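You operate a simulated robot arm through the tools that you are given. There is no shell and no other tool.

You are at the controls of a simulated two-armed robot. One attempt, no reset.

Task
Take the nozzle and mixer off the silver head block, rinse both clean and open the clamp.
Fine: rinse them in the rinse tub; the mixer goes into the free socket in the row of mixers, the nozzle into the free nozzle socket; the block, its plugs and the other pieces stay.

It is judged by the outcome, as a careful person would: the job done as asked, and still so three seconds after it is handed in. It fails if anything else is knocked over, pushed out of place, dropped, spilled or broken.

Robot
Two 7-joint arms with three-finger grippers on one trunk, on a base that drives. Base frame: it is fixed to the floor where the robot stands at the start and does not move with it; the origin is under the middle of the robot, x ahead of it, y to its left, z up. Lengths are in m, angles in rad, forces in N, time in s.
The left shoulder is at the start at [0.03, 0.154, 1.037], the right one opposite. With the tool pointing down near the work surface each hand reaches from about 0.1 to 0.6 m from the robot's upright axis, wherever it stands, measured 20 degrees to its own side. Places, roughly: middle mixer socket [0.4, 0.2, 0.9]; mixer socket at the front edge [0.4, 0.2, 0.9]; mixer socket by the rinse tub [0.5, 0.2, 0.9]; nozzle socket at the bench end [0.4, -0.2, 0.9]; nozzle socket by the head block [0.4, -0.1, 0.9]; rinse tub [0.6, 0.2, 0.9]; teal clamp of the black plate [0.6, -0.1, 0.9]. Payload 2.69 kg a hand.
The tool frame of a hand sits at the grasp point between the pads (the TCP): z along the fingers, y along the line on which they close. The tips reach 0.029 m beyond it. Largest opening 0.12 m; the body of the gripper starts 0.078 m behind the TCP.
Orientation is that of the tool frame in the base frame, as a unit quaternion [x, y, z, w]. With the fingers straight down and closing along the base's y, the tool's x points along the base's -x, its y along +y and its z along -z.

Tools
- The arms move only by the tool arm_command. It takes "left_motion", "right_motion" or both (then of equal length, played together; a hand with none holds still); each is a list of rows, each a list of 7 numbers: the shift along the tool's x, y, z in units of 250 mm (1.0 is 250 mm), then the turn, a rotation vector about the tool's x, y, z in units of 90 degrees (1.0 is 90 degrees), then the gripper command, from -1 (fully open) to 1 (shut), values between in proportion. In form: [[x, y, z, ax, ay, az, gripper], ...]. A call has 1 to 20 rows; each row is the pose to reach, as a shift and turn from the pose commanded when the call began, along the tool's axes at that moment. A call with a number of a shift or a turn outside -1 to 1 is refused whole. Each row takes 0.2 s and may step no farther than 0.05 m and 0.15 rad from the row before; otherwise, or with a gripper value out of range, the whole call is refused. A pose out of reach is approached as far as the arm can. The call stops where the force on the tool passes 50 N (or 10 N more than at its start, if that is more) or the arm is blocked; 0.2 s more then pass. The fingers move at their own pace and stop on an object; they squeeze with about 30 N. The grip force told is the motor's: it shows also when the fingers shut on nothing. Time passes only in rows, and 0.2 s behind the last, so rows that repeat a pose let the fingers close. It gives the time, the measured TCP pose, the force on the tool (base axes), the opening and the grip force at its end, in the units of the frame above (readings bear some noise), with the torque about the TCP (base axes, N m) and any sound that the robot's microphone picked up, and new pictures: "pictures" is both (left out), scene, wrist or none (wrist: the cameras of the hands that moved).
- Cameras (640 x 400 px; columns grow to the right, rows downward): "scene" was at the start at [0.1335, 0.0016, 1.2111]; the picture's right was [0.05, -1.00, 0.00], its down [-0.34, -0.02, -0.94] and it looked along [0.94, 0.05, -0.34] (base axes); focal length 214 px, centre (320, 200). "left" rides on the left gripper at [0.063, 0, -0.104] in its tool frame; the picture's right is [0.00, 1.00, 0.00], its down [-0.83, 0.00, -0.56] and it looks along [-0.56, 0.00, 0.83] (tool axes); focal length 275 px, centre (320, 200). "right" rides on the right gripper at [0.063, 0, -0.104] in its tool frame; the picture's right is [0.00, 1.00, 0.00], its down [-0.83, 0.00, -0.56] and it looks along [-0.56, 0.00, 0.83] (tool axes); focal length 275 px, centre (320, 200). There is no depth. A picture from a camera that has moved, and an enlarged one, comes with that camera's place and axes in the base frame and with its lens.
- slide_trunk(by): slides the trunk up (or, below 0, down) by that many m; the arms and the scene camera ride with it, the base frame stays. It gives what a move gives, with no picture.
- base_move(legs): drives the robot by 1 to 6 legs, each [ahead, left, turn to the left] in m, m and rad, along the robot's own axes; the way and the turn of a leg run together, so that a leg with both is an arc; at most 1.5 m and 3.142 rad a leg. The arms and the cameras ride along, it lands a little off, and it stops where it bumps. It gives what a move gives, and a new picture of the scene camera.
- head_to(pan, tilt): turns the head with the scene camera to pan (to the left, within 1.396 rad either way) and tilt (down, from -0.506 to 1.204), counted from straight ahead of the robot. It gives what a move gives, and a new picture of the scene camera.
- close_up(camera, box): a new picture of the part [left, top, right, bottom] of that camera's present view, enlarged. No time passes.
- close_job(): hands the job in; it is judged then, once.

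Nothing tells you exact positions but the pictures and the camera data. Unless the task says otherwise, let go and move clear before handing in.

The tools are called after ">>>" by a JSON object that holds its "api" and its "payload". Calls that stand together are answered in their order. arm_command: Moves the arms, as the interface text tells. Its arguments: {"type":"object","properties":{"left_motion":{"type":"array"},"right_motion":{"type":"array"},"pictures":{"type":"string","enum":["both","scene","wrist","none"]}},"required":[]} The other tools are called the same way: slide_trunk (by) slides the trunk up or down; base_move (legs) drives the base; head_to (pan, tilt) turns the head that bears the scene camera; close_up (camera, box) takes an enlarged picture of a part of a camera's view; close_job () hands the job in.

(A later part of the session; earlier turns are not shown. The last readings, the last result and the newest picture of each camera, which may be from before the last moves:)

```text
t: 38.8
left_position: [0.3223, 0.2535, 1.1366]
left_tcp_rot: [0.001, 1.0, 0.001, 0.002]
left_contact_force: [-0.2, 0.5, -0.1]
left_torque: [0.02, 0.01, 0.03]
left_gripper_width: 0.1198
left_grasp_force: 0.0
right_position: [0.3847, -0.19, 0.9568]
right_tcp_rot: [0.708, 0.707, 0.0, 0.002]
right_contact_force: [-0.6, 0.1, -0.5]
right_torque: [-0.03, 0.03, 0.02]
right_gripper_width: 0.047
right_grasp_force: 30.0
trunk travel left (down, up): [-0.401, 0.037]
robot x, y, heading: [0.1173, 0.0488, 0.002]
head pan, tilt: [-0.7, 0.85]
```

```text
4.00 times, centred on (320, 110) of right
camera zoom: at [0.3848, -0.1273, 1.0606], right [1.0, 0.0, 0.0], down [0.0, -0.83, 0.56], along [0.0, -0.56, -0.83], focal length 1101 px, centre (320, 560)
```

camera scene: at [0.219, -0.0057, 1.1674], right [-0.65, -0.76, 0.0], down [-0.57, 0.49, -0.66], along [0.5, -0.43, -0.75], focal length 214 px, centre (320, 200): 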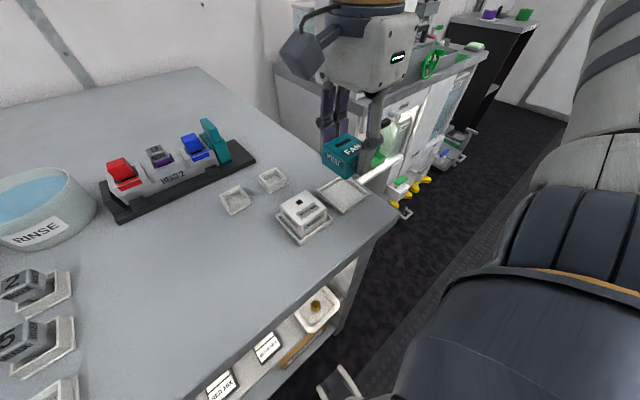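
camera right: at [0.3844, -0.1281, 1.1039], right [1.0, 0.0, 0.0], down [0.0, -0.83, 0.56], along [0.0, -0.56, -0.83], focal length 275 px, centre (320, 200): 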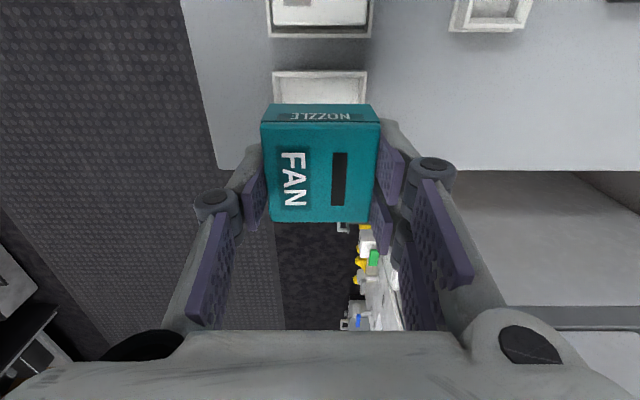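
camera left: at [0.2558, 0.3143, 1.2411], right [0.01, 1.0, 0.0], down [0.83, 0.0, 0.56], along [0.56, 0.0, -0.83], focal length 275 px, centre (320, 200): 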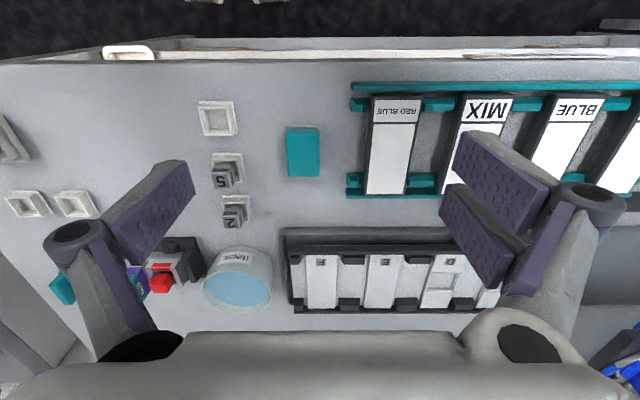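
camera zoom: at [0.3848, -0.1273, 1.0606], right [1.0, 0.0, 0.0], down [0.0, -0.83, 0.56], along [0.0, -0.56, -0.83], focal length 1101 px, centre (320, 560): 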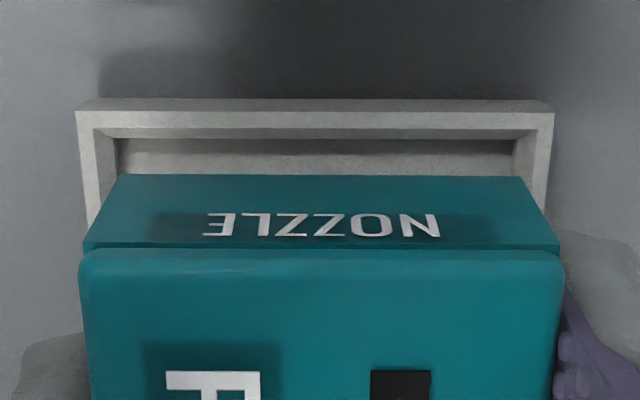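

The nozzle sits about 1 cm above the tray, aligned to within ~1.5 mm. I'll nudge it (−1.3 mm x, −1.5 mm y) and lower it in small steps while watching the force.

>>> {"api": "arm_command", "payload": {"right_motion": [[-0.006, -0.005, 0.0, 0, 0, 0, 1], [-0.006, -0.005, 0.012, 0, 0, 0, 1], [-0.006, -0.005, 0.024, 0, 0, 0, 1], [-0.006, -0.005, 0.036, 0, 0, 0, 1], [-0.006, -0.005, 0.046, 0, 0, 0, 1], [-0.006, -0.005, 0.046, 0, 0, 0, 1]], "pictures": "none"}}

>>> {"api": "close_up", "payload": {"camera": "scene", "box": [300, 140, 400, 220]}}

>>> {"api": "close_up", "payload": {"camera": "right", "box": [240, 60, 400, 160]}}

```text
t: 40.2
left_position: [0.3208, 0.2544, 1.1362]
left_tcp_rot: [0.0, 1.0, 0.0, 0.001]
left_contact_force: [0.2, 0.0, -0.2]
left_torque: [0.01, 0.02, 0.0]
left_gripper_width: 0.12
left_grasp_force: 0.0
right_position: [0.384, -0.1924, 0.945]
right_tcp_rot: [0.707, 0.707, 0.0, 0.002]
right_contact_force: [0.0, 0.3, -0.1]
right_torque: [-0.01, -0.02, -0.04]
right_gripper_width: 0.047
right_grasp_force: 29.7
trunk travel left (down, up): [-0.401, 0.037]
robot x, y, heading: [0.1192, 0.0468, -0.002]
head pan, tilt: [-0.7, 0.85]
```

```text
5.00 times, centred on (350, 180) of scene
camera zoom: at [0.219, -0.0057, 1.1674], right [-0.65, -0.76, 0.0], down [-0.57, 0.49, -0.66], along [0.5, -0.43, -0.75], focal length 1072 px, centre (170, 300)
```

zoom: 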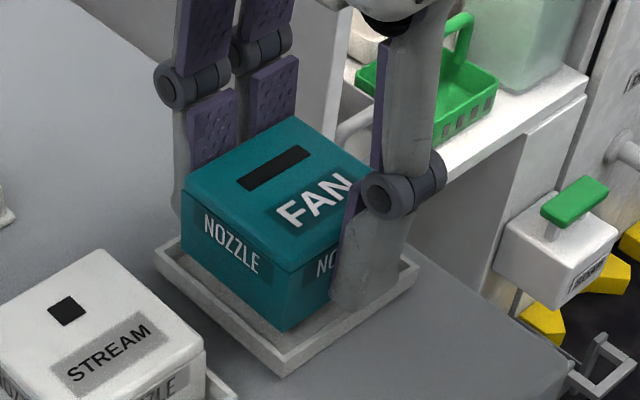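

```text
4.00 times, centred on (320, 110) of right
camera zoom: at [0.3839, -0.1289, 1.0489], right [1.0, 0.0, 0.0], down [0.0, -0.83, 0.56], along [0.0, -0.56, -0.83], focal length 1101 px, centre (320, 560)
```

zoom: 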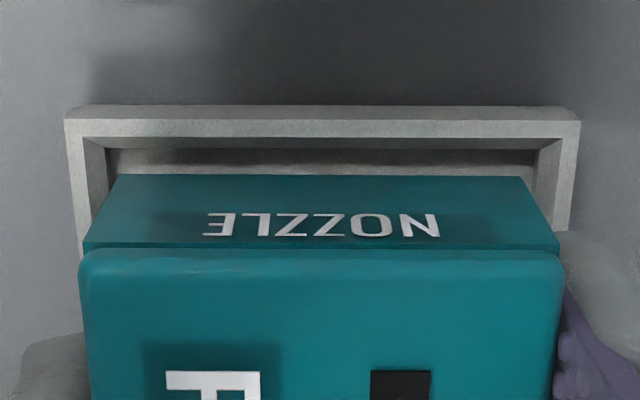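

Well centred now. I'll lower in 1 mm steps, checking for contact.

>>> {"api": "arm_command", "payload": {"right_motion": [[0, 0, 0.004, 0, 0, 0, 1], [0, 0, 0.008, 0, 0, 0, 1], [0, 0, 0.012, 0, 0, 0, 1], [0, 0, 0.016, 0, 0, 0, 1], [0, 0, 0.016, 0, 0, 0, 1]], "pictures": "none"}}

>>> {"api": "close_up", "payload": {"camera": "scene", "box": [300, 140, 400, 220]}}

>>> {"api": "close_up", "payload": {"camera": "right", "box": [240, 60, 400, 160]}}

```text
t: 41.4
left_position: [0.3204, 0.2531, 1.1364]
left_tcp_rot: [0.0, 1.0, 0.0, 0.001]
left_contact_force: [0.3, -0.4, 0.3]
left_torque: [0.02, 0.01, -0.05]
left_gripper_width: 0.12
left_grasp_force: 0.0
right_position: [0.3846, -0.1929, 0.9401]
right_tcp_rot: [0.707, 0.707, 0.0, 0.001]
right_contact_force: [0.5, -0.2, -0.7]
right_torque: [0.0, -0.01, -0.01]
right_gripper_width: 0.0472
right_grasp_force: 30.2
trunk travel left (down, up): [-0.401, 0.037]
robot x, y, heading: [0.1178, 0.0452, -0.004]
head pan, tilt: [-0.7, 0.85]
```

```text
5.00 times, centred on (350, 180) of scene
camera zoom: at [0.219, -0.0057, 1.1673], right [-0.65, -0.76, 0.0], down [-0.57, 0.49, -0.66], along [0.5, -0.43, -0.75], focal length 1072 px, centre (170, 300)
```

zoom: 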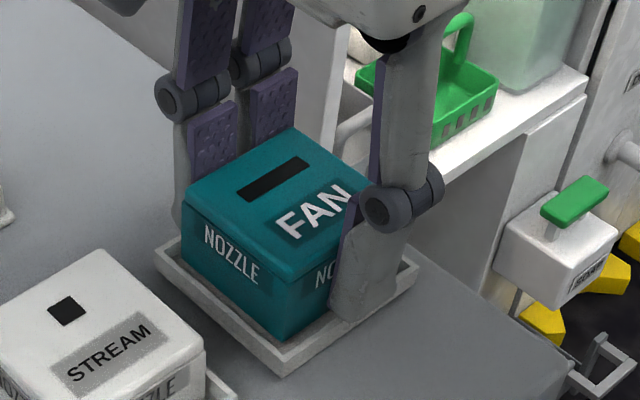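

```text
4.00 times, centred on (320, 110) of right
camera zoom: at [0.3838, -0.129, 1.0441], right [1.0, 0.0, 0.0], down [0.0, -0.83, 0.56], along [0.0, -0.56, -0.83], focal length 1101 px, centre (320, 560)
```

zoom: 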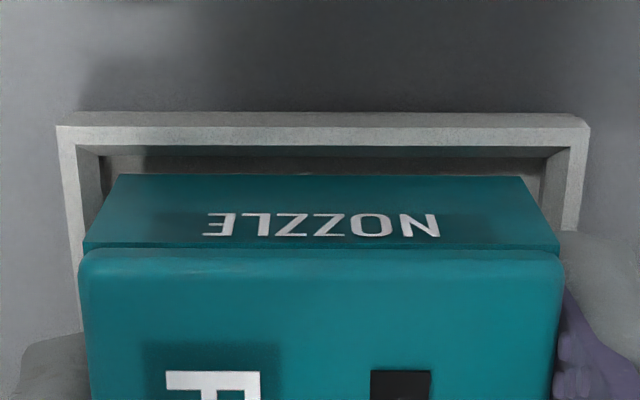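

No contact yet. Another 2 mm down, checking the force.

>>> {"api": "arm_command", "payload": {"right_motion": [[0, 0, 0.004, 0, 0, 0, 1], [0, 0, 0.008, 0, 0, 0, 1], [0, 0, 0.008, 0, 0, 0, 1]], "pictures": "none"}}

>>> {"api": "close_up", "payload": {"camera": "scene", "box": [300, 140, 400, 220]}}

```text
t: 42.2
left_position: [0.3198, 0.2531, 1.1368]
left_tcp_rot: [0.001, 1.0, 0.0, 0.002]
left_contact_force: [-0.2, 0.6, -0.2]
left_torque: [-0.02, -0.01, -0.02]
left_gripper_width: 0.1199
left_grasp_force: 0.0
right_position: [0.3844, -0.192, 0.939]
right_tcp_rot: [0.707, 0.707, -0.001, 0.001]
right_contact_force: [0.4, 0.1, -0.2]
right_torque: [0.0, 0.02, 0.01]
right_gripper_width: 0.0468
right_grasp_force: 29.7
trunk travel left (down, up): [-0.401, 0.037]
robot x, y, heading: [0.1217, 0.045, 0.001]
head pan, tilt: [-0.7, 0.85]
```

```text
5.00 times, centred on (350, 180) of scene
camera zoom: at [0.219, -0.0057, 1.1673], right [-0.65, -0.76, 0.0], down [-0.57, 0.49, -0.66], along [0.5, -0.43, -0.75], focal length 1072 px, centre (170, 300)
```

zoom: 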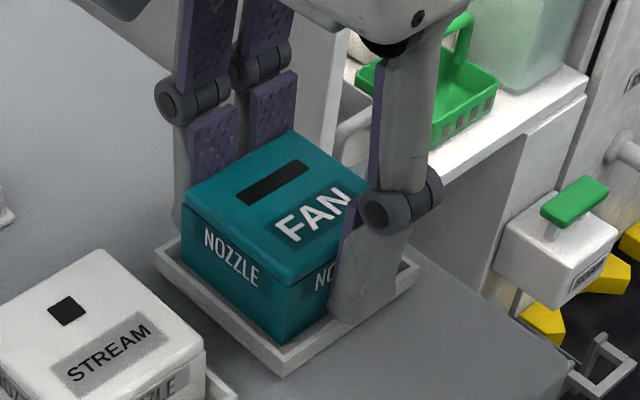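

Still free. I'll go on 1 mm at a time.

>>> {"api": "arm_command", "payload": {"right_motion": [[0, 0, 0.004, 0, 0, 0, 1], [0, 0, 0.004, 0, 0, 0, 1]], "pictures": "none"}}

>>> {"api": "arm_command", "payload": {"right_motion": [[0, 0, 0.004, 0, 0, 0, 1], [0, 0, 0.004, 0, 0, 0, 1]], "pictures": "none"}}

>>> {"api": "close_up", "payload": {"camera": "scene", "box": [300, 140, 400, 220]}}

>>> {"api": "close_up", "payload": {"camera": "right", "box": [240, 60, 400, 160]}}

```text
t: 42.8
left_position: [0.3202, 0.2527, 1.1372]
left_tcp_rot: [0.001, 1.0, 0.0, 0.001]
left_contact_force: [0.6, -0.1, 0.4]
left_torque: [-0.03, 0.02, 0.03]
left_gripper_width: 0.1201
left_grasp_force: 0.1
right_position: [0.3841, -0.1932, 0.938]
right_tcp_rot: [0.708, 0.707, 0.001, 0.002]
right_contact_force: [1.9, -1.8, 13.8]
right_torque: [-0.06, 0.34, 0.09]
right_gripper_width: 0.0468
right_grasp_force: 30.0
trunk travel left (down, up): [-0.401, 0.037]
robot x, y, heading: [0.1194, 0.0474, -0.001]
head pan, tilt: [-0.7, 0.85]
```

```text
t: 43.4
left_position: [0.3191, 0.2529, 1.1375]
left_tcp_rot: [0.001, 1.0, 0.0, 0.0]
left_contact_force: [-0.4, 0.3, 0.6]
left_torque: [-0.01, -0.02, 0.01]
left_gripper_width: 0.1203
left_grasp_force: 0.1
right_position: [0.3847, -0.1917, 0.9388]
right_tcp_rot: [0.708, 0.707, 0.001, 0.003]
right_contact_force: [2.7, -6.3, 32.1]
right_torque: [-0.13, 0.67, 0.05]
right_gripper_width: 0.0468
right_grasp_force: 29.6
trunk travel left (down, up): [-0.401, 0.037]
robot x, y, heading: [0.1178, 0.0491, -0.001]
head pan, tilt: [-0.7, 0.85]
```

```text
5.00 times, centred on (350, 180) of scene
camera zoom: at [0.2181, -0.0055, 1.1677], right [-0.65, -0.76, 0.0], down [-0.57, 0.49, -0.66], along [0.5, -0.43, -0.75], focal length 1072 px, centre (170, 300)
```

zoom: 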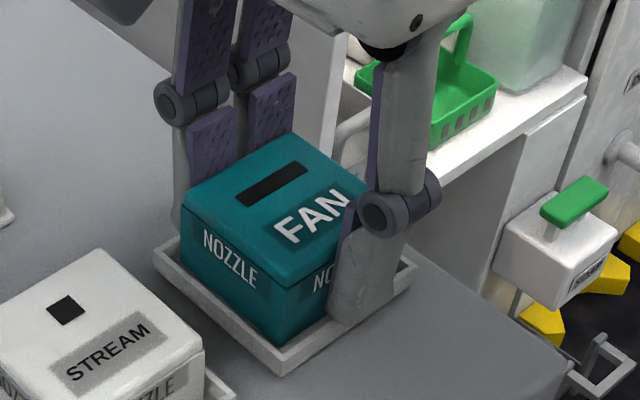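

```text
4.00 times, centred on (320, 110) of right
camera zoom: at [0.3832, -0.1288, 1.0423], right [1.0, 0.0, 0.01], down [0.0, -0.83, 0.56], along [0.01, -0.56, -0.83], focal length 1101 px, centre (320, 560)
```

zoom: 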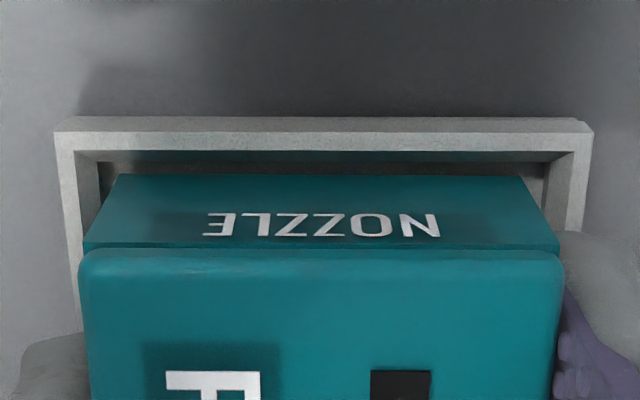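

The front finger has reached the tray's rim (32 N), with the nozzle bottom already inside the walls. I'll back up 1.5 mm to unload, then open slightly so it settles the last few mm inside the walls.

>>> {"api": "arm_command", "payload": {"right_motion": [[0, 0, -0.006, 0, 0, 0, 1], [0, 0, -0.008, 0, 0, 0, 1], [0, 0, -0.008, 0, 0, 0, 1]], "pictures": "none"}}

>>> {"api": "close_up", "payload": {"camera": "right", "box": [240, 60, 400, 160]}}

```text
t: 44.2
left_position: [0.3203, 0.2533, 1.1369]
left_tcp_rot: [0.001, 1.0, 0.001, 0.0]
left_contact_force: [0.4, 0.1, 0.1]
left_torque: [-0.05, 0.02, 0.0]
left_gripper_width: 0.1203
left_grasp_force: 0.1
right_position: [0.3846, -0.1923, 0.9379]
right_tcp_rot: [0.707, 0.707, -0.001, 0.001]
right_contact_force: [3.7, -5.5, 10.4]
right_torque: [-0.08, -0.19, -0.03]
right_gripper_width: 0.0469
right_grasp_force: 29.9
trunk travel left (down, up): [-0.401, 0.037]
robot x, y, heading: [0.1185, 0.0517, -0.005]
head pan, tilt: [-0.7, 0.85]
```

```text
4.00 times, centred on (320, 110) of right
camera zoom: at [0.3838, -0.1287, 1.0424], right [1.0, 0.0, 0.0], down [0.0, -0.83, 0.56], along [0.0, -0.56, -0.83], focal length 1101 px, centre (320, 560)
```

zoom: 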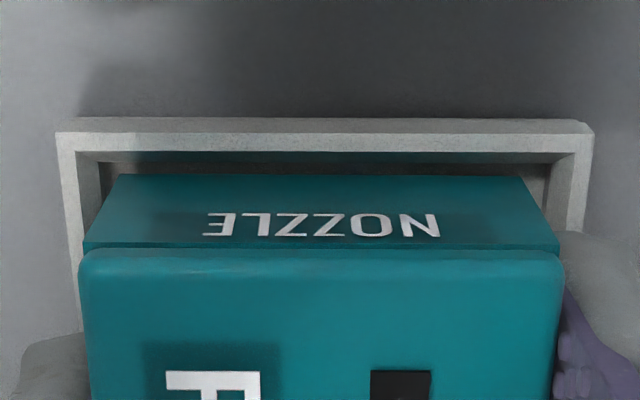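

Still 10 N on it; I'll ease up another millimetre until the load is gone.

>>> {"api": "arm_command", "payload": {"right_motion": [[0, 0, -0.004, 0, 0, 0, 1], [0, 0, -0.004, 0, 0, 0, 1]], "pictures": "none"}}

>>> {"api": "close_up", "payload": {"camera": "scene", "box": [300, 140, 400, 220]}}

```text
t: 44.8
left_position: [0.3196, 0.2527, 1.1366]
left_tcp_rot: [0.0, 1.0, 0.0, 0.001]
left_contact_force: [-0.3, -0.3, 0.3]
left_torque: [0.0, 0.02, 0.02]
left_gripper_width: 0.1202
left_grasp_force: 0.0
right_position: [0.3839, -0.1917, 0.9383]
right_tcp_rot: [0.707, 0.707, -0.001, 0.001]
right_contact_force: [0.7, 0.0, 0.1]
right_torque: [-0.04, 0.01, 0.02]
right_gripper_width: 0.0468
right_grasp_force: 29.5
trunk travel left (down, up): [-0.401, 0.037]
robot x, y, heading: [0.1208, 0.0468, -0.003]
head pan, tilt: [-0.7, 0.85]
```

```text
5.00 times, centred on (350, 180) of scene
camera zoom: at [0.219, -0.0057, 1.1672], right [-0.65, -0.76, 0.0], down [-0.57, 0.49, -0.66], along [0.5, -0.43, -0.75], focal length 1072 px, centre (170, 300)
```

zoom: 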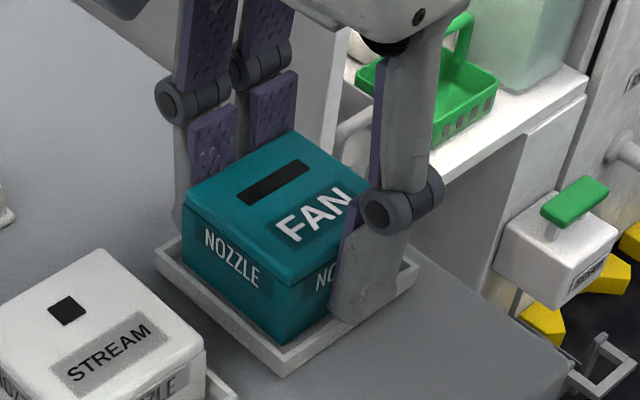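

Unloaded now. I'll open the fingers a little to let the nozzle settle.

>>> {"api": "arm_command", "payload": {"right_motion": [[0, 0, 0, 0, 0, 0, 0.1], [0, 0, 0, 0, 0, 0, 0.0], [0, 0, 0, 0, 0, 0, 0.0], [0, 0, 0, 0, 0, 0, 0.0]], "pictures": "none"}}

>>> {"api": "close_up", "payload": {"camera": "scene", "box": [300, 140, 400, 220]}}

>>> {"api": "close_up", "payload": {"camera": "right", "box": [220, 60, 420, 240]}}

```text
t: 45.8
left_position: [0.3206, 0.2534, 1.1365]
left_tcp_rot: [0.002, 1.0, -0.001, 0.001]
left_contact_force: [-0.9, -0.4, -0.4]
left_torque: [0.01, -0.02, 0.02]
left_gripper_width: 0.1198
left_grasp_force: 0.0
right_position: [0.3839, -0.1916, 0.9388]
right_tcp_rot: [0.707, 0.707, 0.0, 0.002]
right_contact_force: [-1.3, -0.1, -0.1]
right_torque: [0.02, -0.02, -0.01]
right_gripper_width: 0.0601
right_grasp_force: 0.0
trunk travel left (down, up): [-0.401, 0.037]
robot x, y, heading: [0.1207, 0.0461, -0.002]
head pan, tilt: [-0.7, 0.85]
```

```text
5.00 times, centred on (350, 180) of scene
camera zoom: at [0.219, -0.0057, 1.1673], right [-0.65, -0.76, 0.0], down [-0.57, 0.49, -0.66], along [0.5, -0.43, -0.75], focal length 1072 px, centre (170, 300)
```

zoom: 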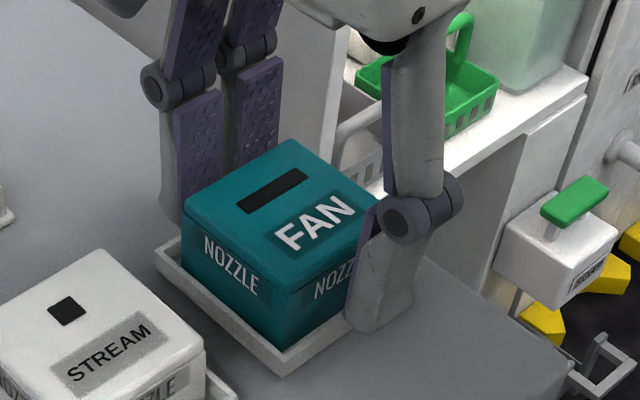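

```text
2.22 times, centred on (320, 150) of right
camera zoom: at [0.3837, -0.1288, 1.0438], right [1.0, 0.0, 0.0], down [0.0, -0.83, 0.56], along [0.0, -0.56, -0.83], focal length 612 px, centre (320, 311)
```

zoom: 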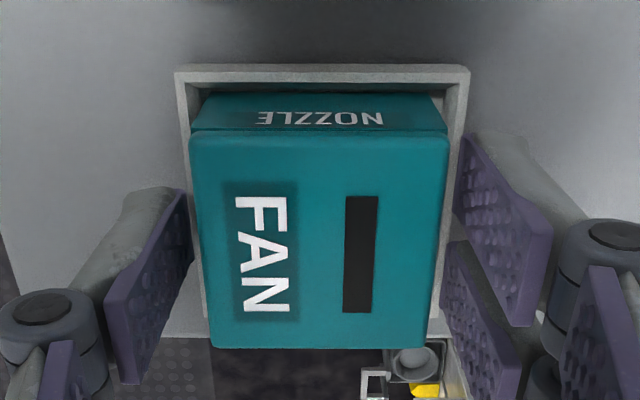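

The nozzle is seated in its tray. I'll open a little wider and lift straight up.

>>> {"api": "arm_command", "payload": {"right_motion": [[0, 0, -0.02, 0, 0, 0, 0.0], [0, 0, -0.06, 0, 0, 0, 0.0], [0, 0, -0.14, 0, 0, 0, 0.0], [0, 0, -0.26, 0, 0, 0, 0.0], [0, 0, -0.4, 0, 0, 0, 0.0], [0, 0, -0.5, 0, 0, 0, 0.0]]}}

>>> {"api": "close_up", "payload": {"camera": "scene", "box": [270, 120, 410, 240]}}

```text
t: 47.2
left_position: [0.3195, 0.2527, 1.1368]
left_tcp_rot: [0.0, 1.0, 0.0, 0.001]
left_contact_force: [0.2, 0.4, -0.1]
left_torque: [-0.01, -0.05, 0.01]
left_gripper_width: 0.1201
left_grasp_force: 0.1
right_position: [0.3845, -0.1908, 1.0651]
right_tcp_rot: [0.707, 0.707, 0.001, 0.002]
right_contact_force: [0.2, 0.5, -0.5]
right_torque: [-0.03, 0.02, -0.02]
right_gripper_width: 0.0599
right_grasp_force: 0.0
trunk travel left (down, up): [-0.401, 0.037]
robot x, y, heading: [0.1176, 0.0496, 0.003]
head pan, tilt: [-0.7, 0.85]
camera scene: at [0.219, -0.0055, 1.1674], right [-0.65, -0.76, 0.0], down [-0.57, 0.49, -0.66], along [0.5, -0.43, -0.75], focal length 214 px, centre (320, 200)
camera right: at [0.3843, -0.1285, 1.1699], right [1.0, 0.0, 0.0], down [0.0, -0.83, 0.56], along [0.0, -0.56, -0.83], focal length 275 px, centre (320, 200)
```

scene: 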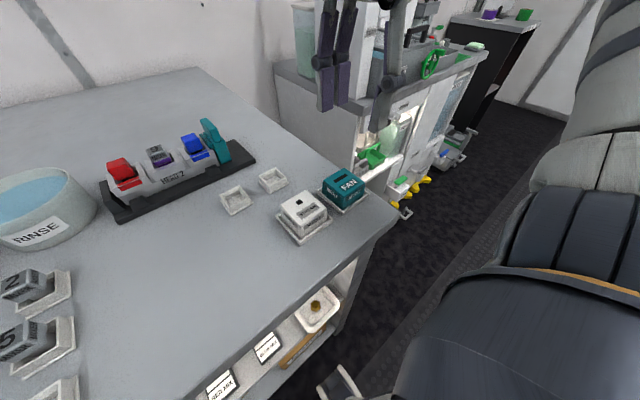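
right: 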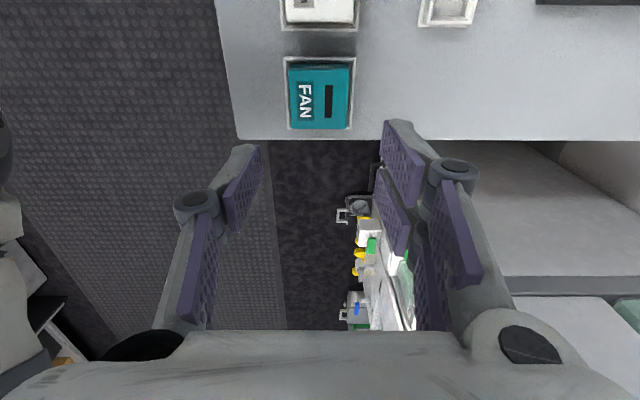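

```text
3.33 times, centred on (340, 180) of scene
camera zoom: at [0.219, -0.0055, 1.1674], right [-0.65, -0.76, 0.0], down [-0.57, 0.49, -0.66], along [0.5, -0.43, -0.75], focal length 715 px, centre (253, 267)
```

zoom: 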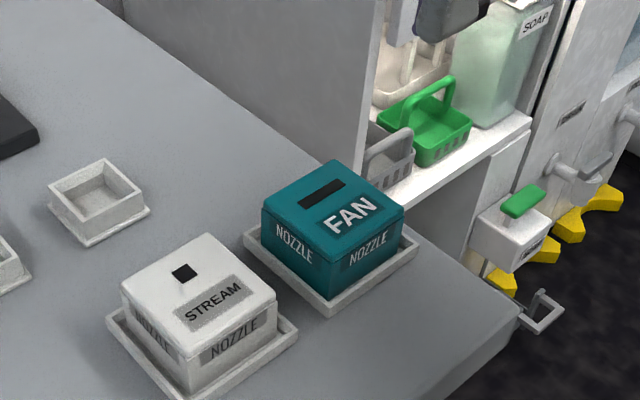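

The clean nozzle sits properly in the bench-end tray. Next is the mixer: I'll use the left hand (its straight-down pose reaches block, tub and free mixer socket), first bringing it near the block for a look.

>>> {"api": "arm_command", "payload": {"left_motion": [[-0.11, -0.11, 0.02, 0, 0, 0, 0.1], [-0.22, -0.22, 0.04, 0, 0, 0, 0.1], [-0.33, -0.33, 0.06, 0, 0, 0, 0.1], [-0.44, -0.44, 0.08, 0, 0, 0, 0.1], [-0.55, -0.55, 0.1, 0, 0, 0, 0.1], [-0.66, -0.66, 0.14, 0, 0, 0, 0.1], [-0.77, -0.77, 0.18, 0, 0, 0, 0.1], [-0.88, -0.88, 0.22, 0, 0, 0, 0.1], [-0.9, -0.96, 0.22, 0, 0, 0, 0.1], [-0.9, -0.96, 0.22, 0, 0, 0, 0.1]]}}

>>> {"api": "head_to", "payload": {"pan": 0.0, "tilt": 0.85}}

>>> {"api": "close_up", "payload": {"camera": "left", "box": [220, 80, 420, 260]}}

>>> {"api": "close_up", "payload": {"camera": "scene", "box": [270, 90, 430, 190]}}

```text
t: 49.4
left_position: [0.5458, 0.0131, 1.0807]
left_tcp_rot: [0.001, 1.0, 0.0, 0.001]
left_contact_force: [-0.3, 0.5, -0.6]
left_torque: [0.01, 0.0, 0.01]
left_gripper_width: 0.0542
left_grasp_force: 0.0
right_position: [0.3852, -0.1913, 1.0646]
right_tcp_rot: [0.707, 0.707, 0.0, 0.001]
right_contact_force: [-0.3, -0.2, 0.2]
right_torque: [-0.04, 0.0, -0.03]
right_gripper_width: 0.0601
right_grasp_force: 0.0
trunk travel left (down, up): [-0.401, 0.037]
robot x, y, heading: [0.1171, 0.0475, -0.004]
head pan, tilt: [-0.7, 0.85]
camera scene: at [0.219, -0.0055, 1.1674], right [-0.65, -0.76, 0.0], down [-0.57, 0.49, -0.66], along [0.5, -0.43, -0.75], focal length 214 px, centre (320, 200)
camera left: at [0.4821, 0.0134, 1.1862], right [0.01, 1.0, 0.0], down [0.83, -0.01, 0.56], along [0.56, 0.0, -0.83], focal length 275 px, centre (320, 200)
```

scene: 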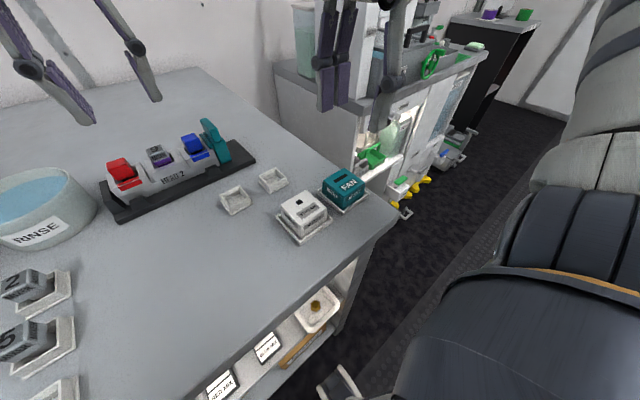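
left: 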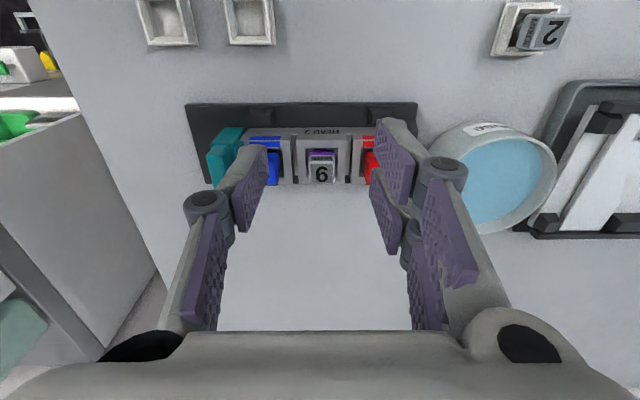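

```text
t: 50.4
left_position: [0.5464, 0.0136, 1.0819]
left_tcp_rot: [0.001, 1.0, -0.001, 0.0]
left_contact_force: [0.5, 0.5, 1.2]
left_torque: [-0.03, -0.03, -0.04]
left_gripper_width: 0.054
left_grasp_force: 0.0
right_position: [0.384, -0.192, 1.0657]
right_tcp_rot: [0.707, 0.707, -0.001, 0.001]
right_contact_force: [0.5, -0.3, 0.7]
right_torque: [0.01, 0.01, -0.01]
right_gripper_width: 0.06
right_grasp_force: 0.1
trunk travel left (down, up): [-0.401, 0.037]
robot x, y, heading: [0.1177, 0.0456, -0.005]
head pan, tilt: [0.0, 0.85]
camera scene: at [0.2376, 0.038, 1.1678], right [-0.09, -1.0, 0.0], down [-0.74, 0.06, -0.66], along [0.66, -0.06, -0.75], focal length 214 px, centre (320, 200)
```

scene: 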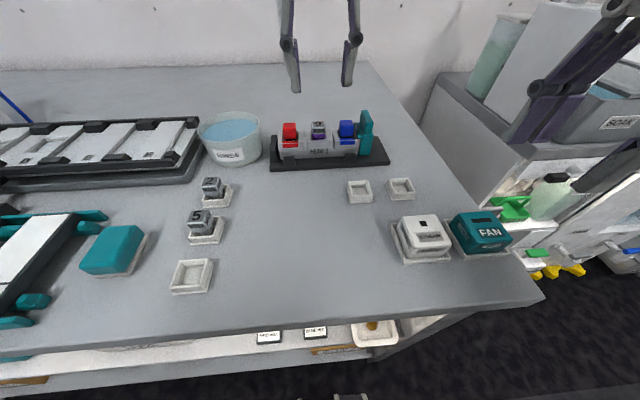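

```text
2.22 times, centred on (320, 170) of left
camera zoom: at [0.4828, 0.0143, 1.1863], right [0.0, 1.0, 0.0], down [0.83, 0.0, 0.56], along [0.56, 0.0, -0.83], focal length 612 px, centre (320, 267)
```

zoom: 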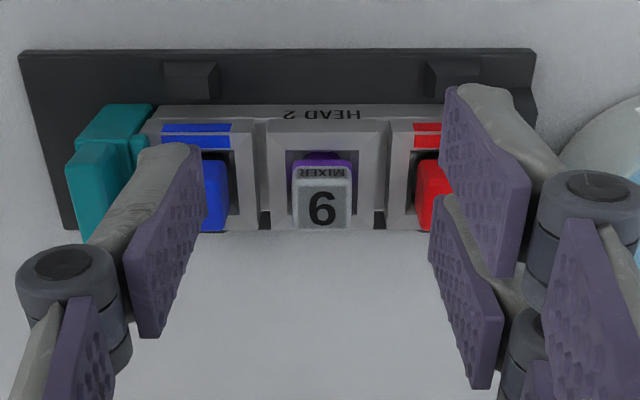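

```text
4.00 times, centred on (350, 140) of scene
camera zoom: at [0.2376, 0.038, 1.1678], right [-0.09, -1.0, 0.0], down [-0.74, 0.06, -0.66], along [0.66, -0.06, -0.75], focal length 858 px, centre (200, 440)
```

zoom: 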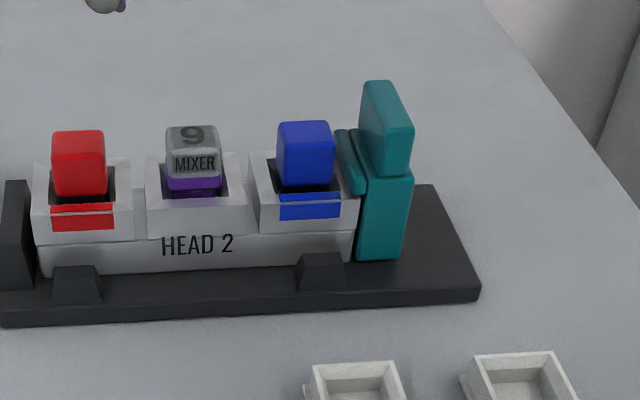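

Mixer "9" sits in the block's housing, ~23 mm wide, centre ≈ [0.603, 0.0145], top z≈0.961, stained purple on its lower part. I'll bring the left hand above it with a 42 mm opening and check alignment before gripping only its top part.

>>> {"api": "arm_command", "payload": {"left_motion": [[-0.08, 0.002, 0.0, 0, 0, 0, 0.3], [-0.16, 0.004, 0.05, 0, 0, 0, 0.3], [-0.222, 0.005, 0.12, 0, 0, 0, 0.3], [-0.222, 0.005, 0.18, 0, 0, 0, 0.3], [-0.222, 0.005, 0.24, 0, 0, 0, 0.3], [-0.222, 0.005, 0.24, 0, 0, 0, 0.3]]}}

>>> {"api": "close_up", "payload": {"camera": "left", "box": [240, 100, 400, 220]}}

>>> {"api": "close_up", "payload": {"camera": "scene", "box": [250, 70, 410, 190]}}

```text
t: 51.8
left_position: [0.6002, 0.0124, 1.0216]
left_tcp_rot: [0.001, 1.0, 0.001, 0.001]
left_contact_force: [0.1, -0.3, -0.4]
left_torque: [-0.02, 0.01, 0.0]
left_gripper_width: 0.0421
left_grasp_force: 0.1
left hand out of reach, approached as far as the arm can: row 3
right_position: [0.3851, -0.1926, 1.065]
right_tcp_rot: [0.707, 0.707, 0.0, 0.001]
right_contact_force: [1.0, -0.2, -0.7]
right_torque: [0.0, 0.03, 0.03]
right_gripper_width: 0.0605
right_grasp_force: 0.0
trunk travel left (down, up): [-0.401, 0.037]
robot x, y, heading: [0.1214, 0.0472, -0.003]
head pan, tilt: [0.0, 0.85]
camera scene: at [0.2377, 0.0445, 1.1673], right [0.0, -1.0, 0.0], down [-0.75, 0.0, -0.66], along [0.66, 0.0, -0.75], focal length 214 px, centre (320, 200)
camera left: at [0.5372, 0.0133, 1.1255], right [0.01, 1.0, 0.0], down [0.83, -0.01, 0.56], along [0.56, 0.0, -0.83], focal length 275 px, centre (320, 200)
```

scene: 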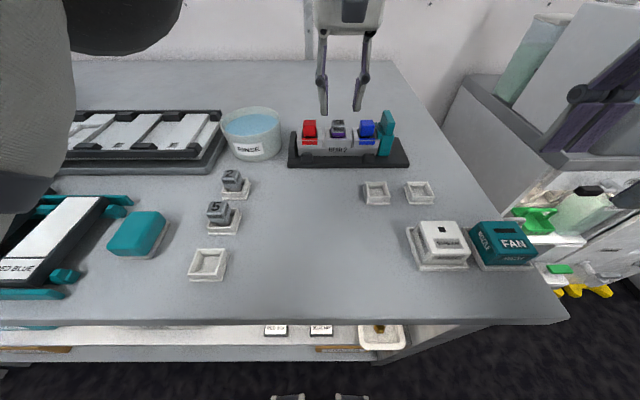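
left: 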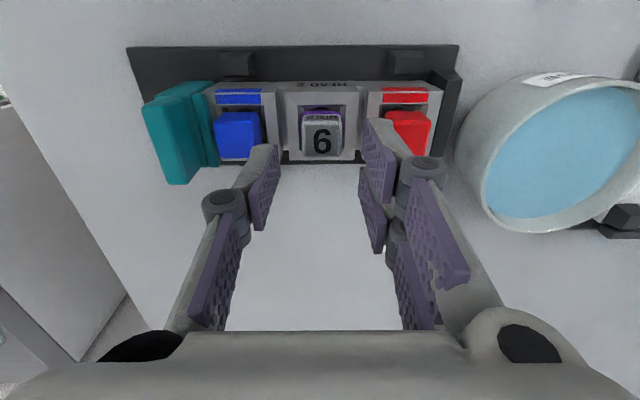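

```text
3.33 times, centred on (320, 160) of left
camera zoom: at [0.5372, 0.0133, 1.1255], right [0.01, 1.0, 0.0], down [0.83, -0.01, 0.56], along [0.56, 0.0, -0.83], focal length 918 px, centre (320, 333)
```

zoom: 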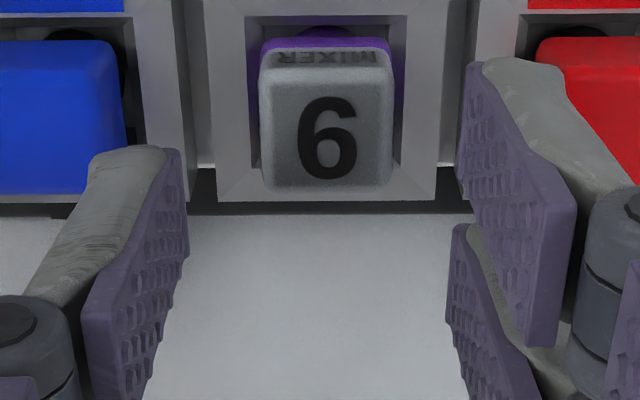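

```text
3.33 times, centred on (330, 130) of scene
camera zoom: at [0.2377, 0.0445, 1.1673], right [0.0, -1.0, 0.0], down [-0.75, 0.0, -0.66], along [0.66, 0.0, -0.75], focal length 715 px, centre (287, 433)
```

zoom: 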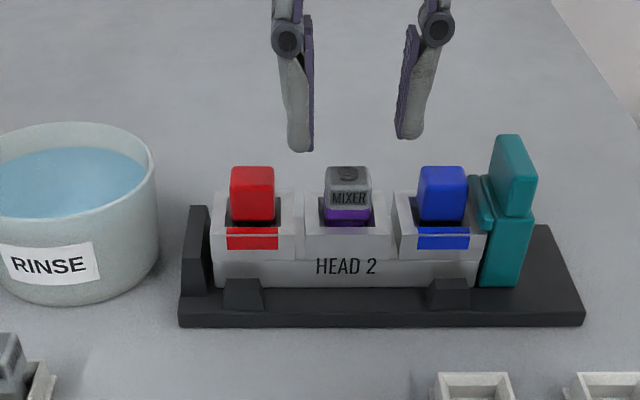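

Alignment is within ~1 mm. By cross-checking, the housing rim is z≈0.950 and the mixer top ≈0.967, so I'll lower to TCP z≈0.982 (tips just above the rim).

>>> {"api": "arm_command", "payload": {"left_motion": [[0, 0.004, 0.05, 0, 0, 0, 0.3], [0, 0.004, 0.09, 0, 0, 0, 0.3], [0, 0.004, 0.125, 0, 0, 0, 0.3], [0, 0.004, 0.158, 0, 0, 0, 0.3], [0, 0.004, 0.158, 0, 0, 0, 0.3]]}}

>>> {"api": "close_up", "payload": {"camera": "left", "box": [240, 100, 400, 220]}}

>>> {"api": "close_up", "payload": {"camera": "scene", "box": [280, 90, 400, 180]}}

```text
t: 53.0
left_position: [0.5993, 0.015, 0.9829]
left_tcp_rot: [0.001, 1.0, 0.0, 0.002]
left_contact_force: [-0.1, 0.1, 0.0]
left_torque: [0.0, -0.02, 0.01]
left_gripper_width: 0.0416
left_grasp_force: 0.1
right_position: [0.3856, -0.1913, 1.0654]
right_tcp_rot: [0.707, 0.707, 0.0, 0.001]
right_contact_force: [-0.6, 0.1, -0.3]
right_torque: [0.01, 0.01, -0.01]
right_gripper_width: 0.0602
right_grasp_force: 0.0
trunk travel left (down, up): [-0.401, 0.037]
robot x, y, heading: [0.1183, 0.0472, -0.003]
head pan, tilt: [0.0, 0.85]
camera scene: at [0.2375, 0.0446, 1.1674], right [0.0, -1.0, 0.0], down [-0.75, 0.0, -0.66], along [0.66, 0.0, -0.75], focal length 214 px, centre (320, 200)
camera left: at [0.5364, 0.015, 1.0865], right [0.01, 1.0, 0.0], down [0.83, 0.0, 0.56], along [0.56, 0.0, -0.83], focal length 275 px, centre (320, 200)
```

scene: 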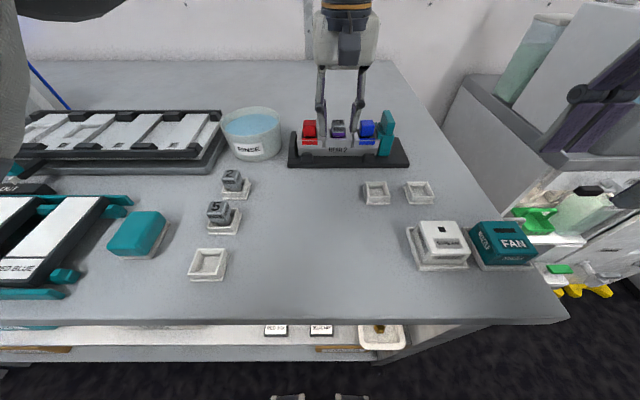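
left: 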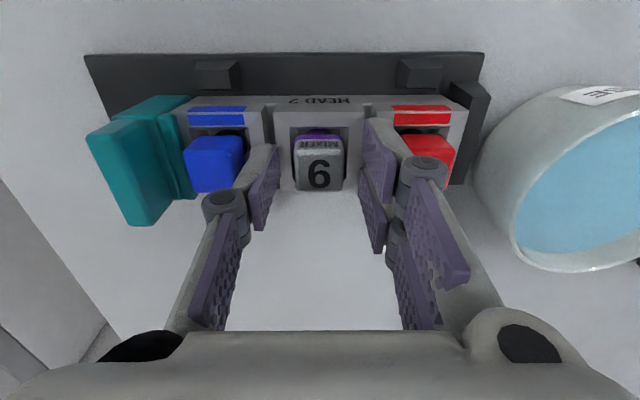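

```text
3.33 times, centred on (320, 160) of left
camera zoom: at [0.5364, 0.015, 1.0865], right [0.01, 1.0, 0.0], down [0.83, 0.0, 0.56], along [0.56, 0.0, -0.83], focal length 918 px, centre (320, 333)
```

zoom: 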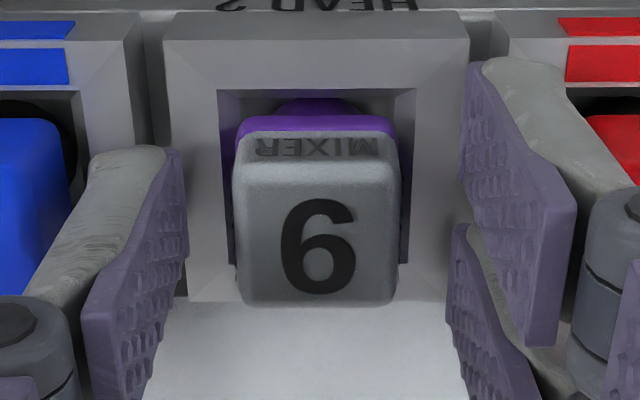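

```text
4.44 times, centred on (340, 135) of scene
camera zoom: at [0.2375, 0.0446, 1.1674], right [0.0, -1.0, 0.0], down [-0.75, 0.0, -0.66], along [0.66, 0.0, -0.75], focal length 953 px, centre (231, 489)
```

zoom: 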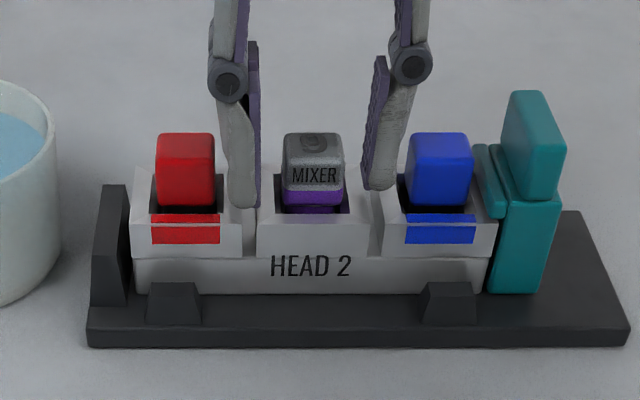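

Fingers are centred on the mixer and clear of plugs and housing. Closing now.

>>> {"api": "arm_command", "payload": {"left_motion": [[0, 0, 0.004, 0, 0, 0, 0.3], [0, 0, 0.004, 0, 0, 0, 1], [0, 0, 0.004, 0, 0, 0, 1], [0, 0, 0.004, 0, 0, 0, 1]], "pictures": "none"}}

>>> {"api": "close_up", "payload": {"camera": "left", "box": [240, 100, 400, 220]}}

>>> {"api": "close_up", "payload": {"camera": "scene", "box": [280, 90, 400, 180]}}

```text
t: 54.0
left_position: [0.6006, 0.0142, 0.9824]
left_tcp_rot: [0.001, 1.0, 0.0, 0.001]
left_contact_force: [0.3, 0.2, 0.4]
left_torque: [0.05, 0.0, 0.01]
left_gripper_width: 0.0232
left_grasp_force: 29.8
right_position: [0.3842, -0.193, 1.0653]
right_tcp_rot: [0.707, 0.707, 0.0, 0.002]
right_contact_force: [0.6, 0.0, -0.2]
right_torque: [-0.01, 0.0, 0.01]
right_gripper_width: 0.06
right_grasp_force: 0.0
trunk travel left (down, up): [-0.401, 0.037]
robot x, y, heading: [0.1193, 0.0495, -0.001]
head pan, tilt: [0.0, 0.85]
```

```text
3.33 times, centred on (320, 160) of left
camera zoom: at [0.537, 0.0154, 1.0858], right [0.01, 1.0, 0.0], down [0.83, -0.01, 0.56], along [0.56, 0.0, -0.83], focal length 918 px, centre (320, 333)
```

zoom: 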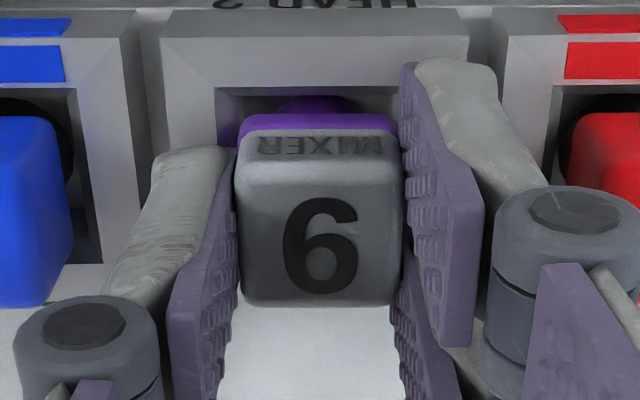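

```text
4.44 times, centred on (340, 135) of scene
camera zoom: at [0.2375, 0.0447, 1.1674], right [0.0, -1.0, 0.0], down [-0.75, 0.0, -0.66], along [0.66, 0.0, -0.75], focal length 953 px, centre (231, 489)
```

zoom: 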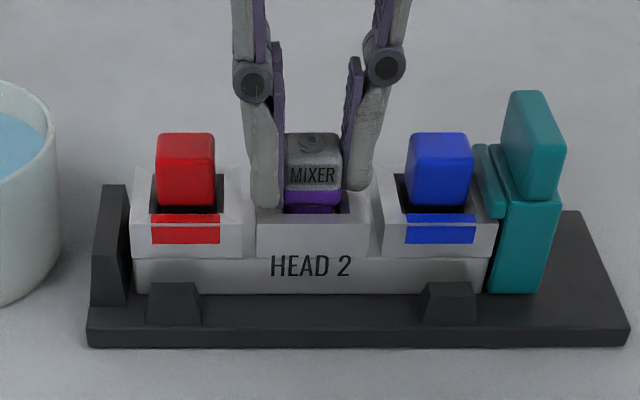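

Gripped (23.2 mm, 30 N). Lifting gently and checking the block stays put.

>>> {"api": "arm_command", "payload": {"left_motion": [[0, 0, -0.016, 0, 0, 0, 1], [0, 0, -0.032, 0, 0, 0, 1], [0, 0, -0.048, 0, 0, 0, 1], [0, 0, -0.064, 0, 0, 0, 1], [0, 0, -0.08, 0, 0, 0, 1]], "pictures": "none"}}

>>> {"api": "close_up", "payload": {"camera": "scene", "box": [280, 90, 400, 180]}}

```text
t: 55.2
left_position: [0.5993, 0.0145, 1.0014]
left_tcp_rot: [0.001, 1.0, -0.001, 0.001]
left_contact_force: [-0.2, -0.6, -0.4]
left_torque: [0.03, 0.01, -0.01]
left_gripper_width: 0.0234
left_grasp_force: 30.5
right_position: [0.3858, -0.1913, 1.0646]
right_tcp_rot: [0.707, 0.707, -0.001, 0.001]
right_contact_force: [-0.6, 0.0, -0.6]
right_torque: [0.02, -0.02, -0.02]
right_gripper_width: 0.0597
right_grasp_force: 0.0
trunk travel left (down, up): [-0.401, 0.037]
robot x, y, heading: [0.1168, 0.05, 0.0]
head pan, tilt: [0.0, 0.85]
```

```text
4.44 times, centred on (340, 135) of scene
camera zoom: at [0.2375, 0.0446, 1.1674], right [0.0, -1.0, 0.0], down [-0.75, 0.0, -0.66], along [0.66, 0.0, -0.75], focal length 953 px, centre (231, 489)
```

zoom: 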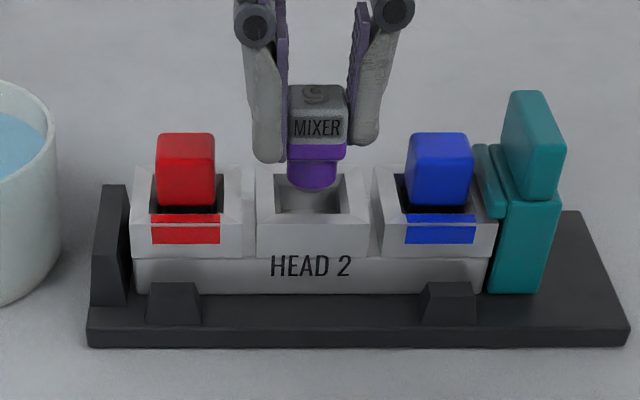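

The mixer is out (purple band and purple stem below). I'll carry it over the tub centre (≈[0.622, 0.1815]) at z≈1.035.

>>> {"api": "arm_command", "payload": {"left_motion": [[0, 0, -0.07, 0, 0, 0, 1], [0, 0.05, -0.136, 0, 0, 0, 1], [-0.015, 0.16, -0.136, 0, 0, 0, 1], [-0.03, 0.27, -0.136, 0, 0, 0, 1], [-0.045, 0.38, -0.136, 0, 0, 0, 1], [-0.06, 0.49, -0.136, 0, 0, 0, 1], [-0.075, 0.6, -0.136, 0, 0, 0, 1], [-0.092, 0.668, -0.136, 0, 0, 0, 1], [-0.092, 0.668, -0.136, 0, 0, 0, 1]]}}

>>> {"api": "close_up", "payload": {"camera": "scene", "box": [190, 70, 330, 180]}}

```text
t: 57.2
left_position: [0.6242, 0.1823, 1.0356]
left_tcp_rot: [0.0, 1.0, -0.001, 0.001]
left_contact_force: [-0.4, -0.5, -0.9]
left_torque: [-0.02, 0.01, 0.02]
left_gripper_width: 0.0233
left_grasp_force: 29.7
right_position: [0.3848, -0.1921, 1.0648]
right_tcp_rot: [0.707, 0.707, -0.001, 0.002]
right_contact_force: [0.5, 0.1, 0.1]
right_torque: [0.0, 0.01, 0.0]
right_gripper_width: 0.06
right_grasp_force: 0.1
trunk travel left (down, up): [-0.401, 0.037]
robot x, y, heading: [0.1199, 0.0498, -0.005]
head pan, tilt: [0.0, 0.85]
camera scene: at [0.2375, 0.0446, 1.1674], right [0.0, -1.0, 0.0], down [-0.75, 0.0, -0.66], along [0.66, 0.0, -0.75], focal length 214 px, centre (320, 200)
camera left: at [0.5598, 0.1832, 1.1391], right [0.01, 1.0, 0.0], down [0.83, -0.01, 0.56], along [0.56, 0.0, -0.83], focal length 275 px, centre (320, 200)
```

scene: 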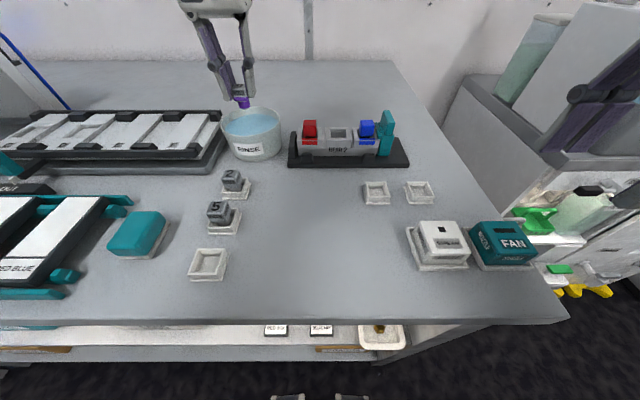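
left: 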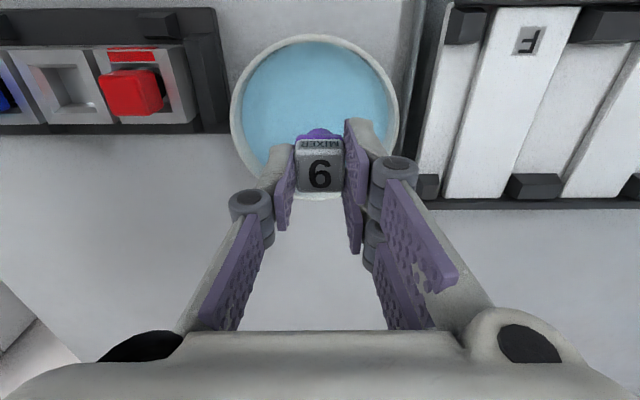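

```text
3.64 times, centred on (260, 125) of scene
camera zoom: at [0.2375, 0.0446, 1.1674], right [0.0, -1.0, 0.0], down [-0.75, 0.0, -0.66], along [0.66, 0.0, -0.75], focal length 780 px, centre (538, 473)
```

zoom: 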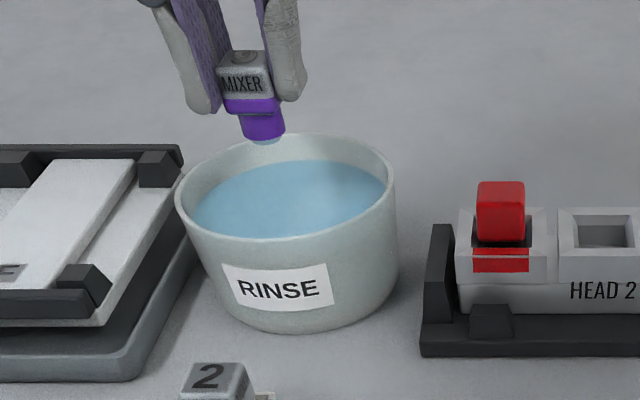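

Tub centred within ~4 mm of the hand. I'll correct and lower the mixer slowly into the water to TCP z≈0.962.

>>> {"api": "arm_command", "payload": {"left_motion": [[0.002, -0.007, 0.04, 0, 0, 0, 1], [0.002, -0.013, 0.09, 0, 0, 0, 1], [0.002, -0.013, 0.13, 0, 0, 0, 1], [0.002, -0.013, 0.16, 0, 0, 0, 1], [0.002, -0.013, 0.19, 0, 0, 0, 1], [0.002, -0.013, 0.22, 0, 0, 0, 1], [0.002, -0.013, 0.25, 0, 0, 0, 1], [0.002, -0.013, 0.275, 0, 0, 0, 1], [0.002, -0.013, 0.29, 0, 0, 0, 1], [0.002, -0.013, 0.29, 0, 0, 0, 1]]}}

>>> {"api": "close_up", "payload": {"camera": "scene", "box": [190, 70, 330, 180]}}

```text
t: 59.4
left_position: [0.6231, 0.178, 0.9639]
left_tcp_rot: [0.001, 1.0, 0.0, 0.001]
left_contact_force: [-0.3, -0.6, -0.2]
left_torque: [0.04, -0.02, 0.01]
left_gripper_width: 0.0234
left_grasp_force: 30.6
right_position: [0.3855, -0.1922, 1.0645]
right_tcp_rot: [0.707, 0.707, 0.0, 0.002]
right_contact_force: [0.4, -0.9, 0.4]
right_torque: [0.01, 0.01, 0.03]
right_gripper_width: 0.0597
right_grasp_force: 0.1
trunk travel left (down, up): [-0.401, 0.037]
robot x, y, heading: [0.1173, 0.0505, -0.002]
head pan, tilt: [0.0, 0.85]
camera scene: at [0.2375, 0.0446, 1.1674], right [0.0, -1.0, 0.0], down [-0.75, 0.0, -0.66], along [0.66, 0.0, -0.75], focal length 214 px, centre (320, 200)
camera left: at [0.56, 0.179, 1.0674], right [0.01, 1.0, 0.0], down [0.83, -0.01, 0.56], along [0.56, 0.0, -0.83], focal length 275 px, centre (320, 200)
```

scene: 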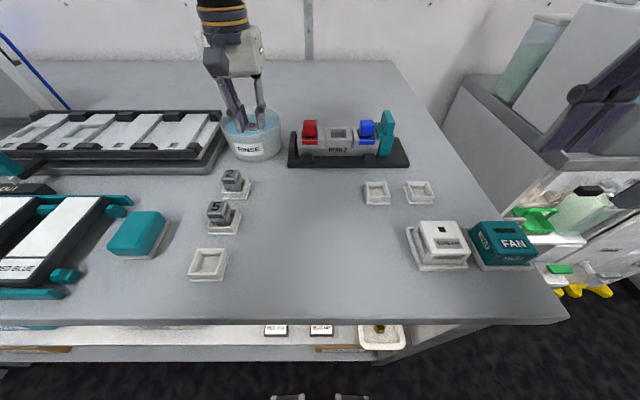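
left: 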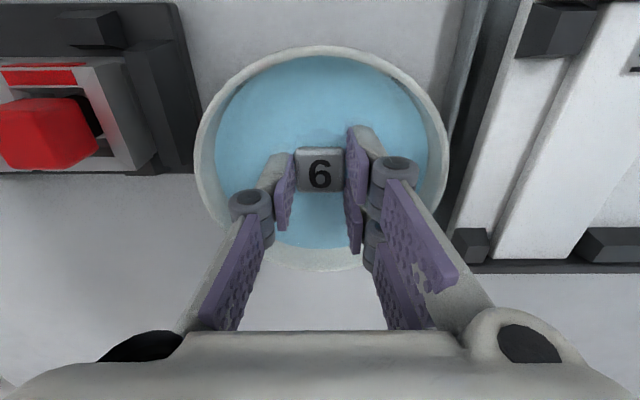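

```text
3.64 times, centred on (260, 125) of scene
camera zoom: at [0.2375, 0.0446, 1.1674], right [0.0, -1.0, 0.0], down [-0.75, 0.0, -0.66], along [0.66, 0.0, -0.75], focal length 780 px, centre (538, 473)
```

zoom: 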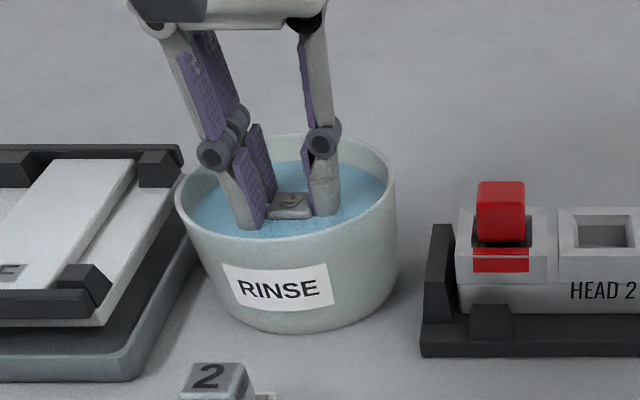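

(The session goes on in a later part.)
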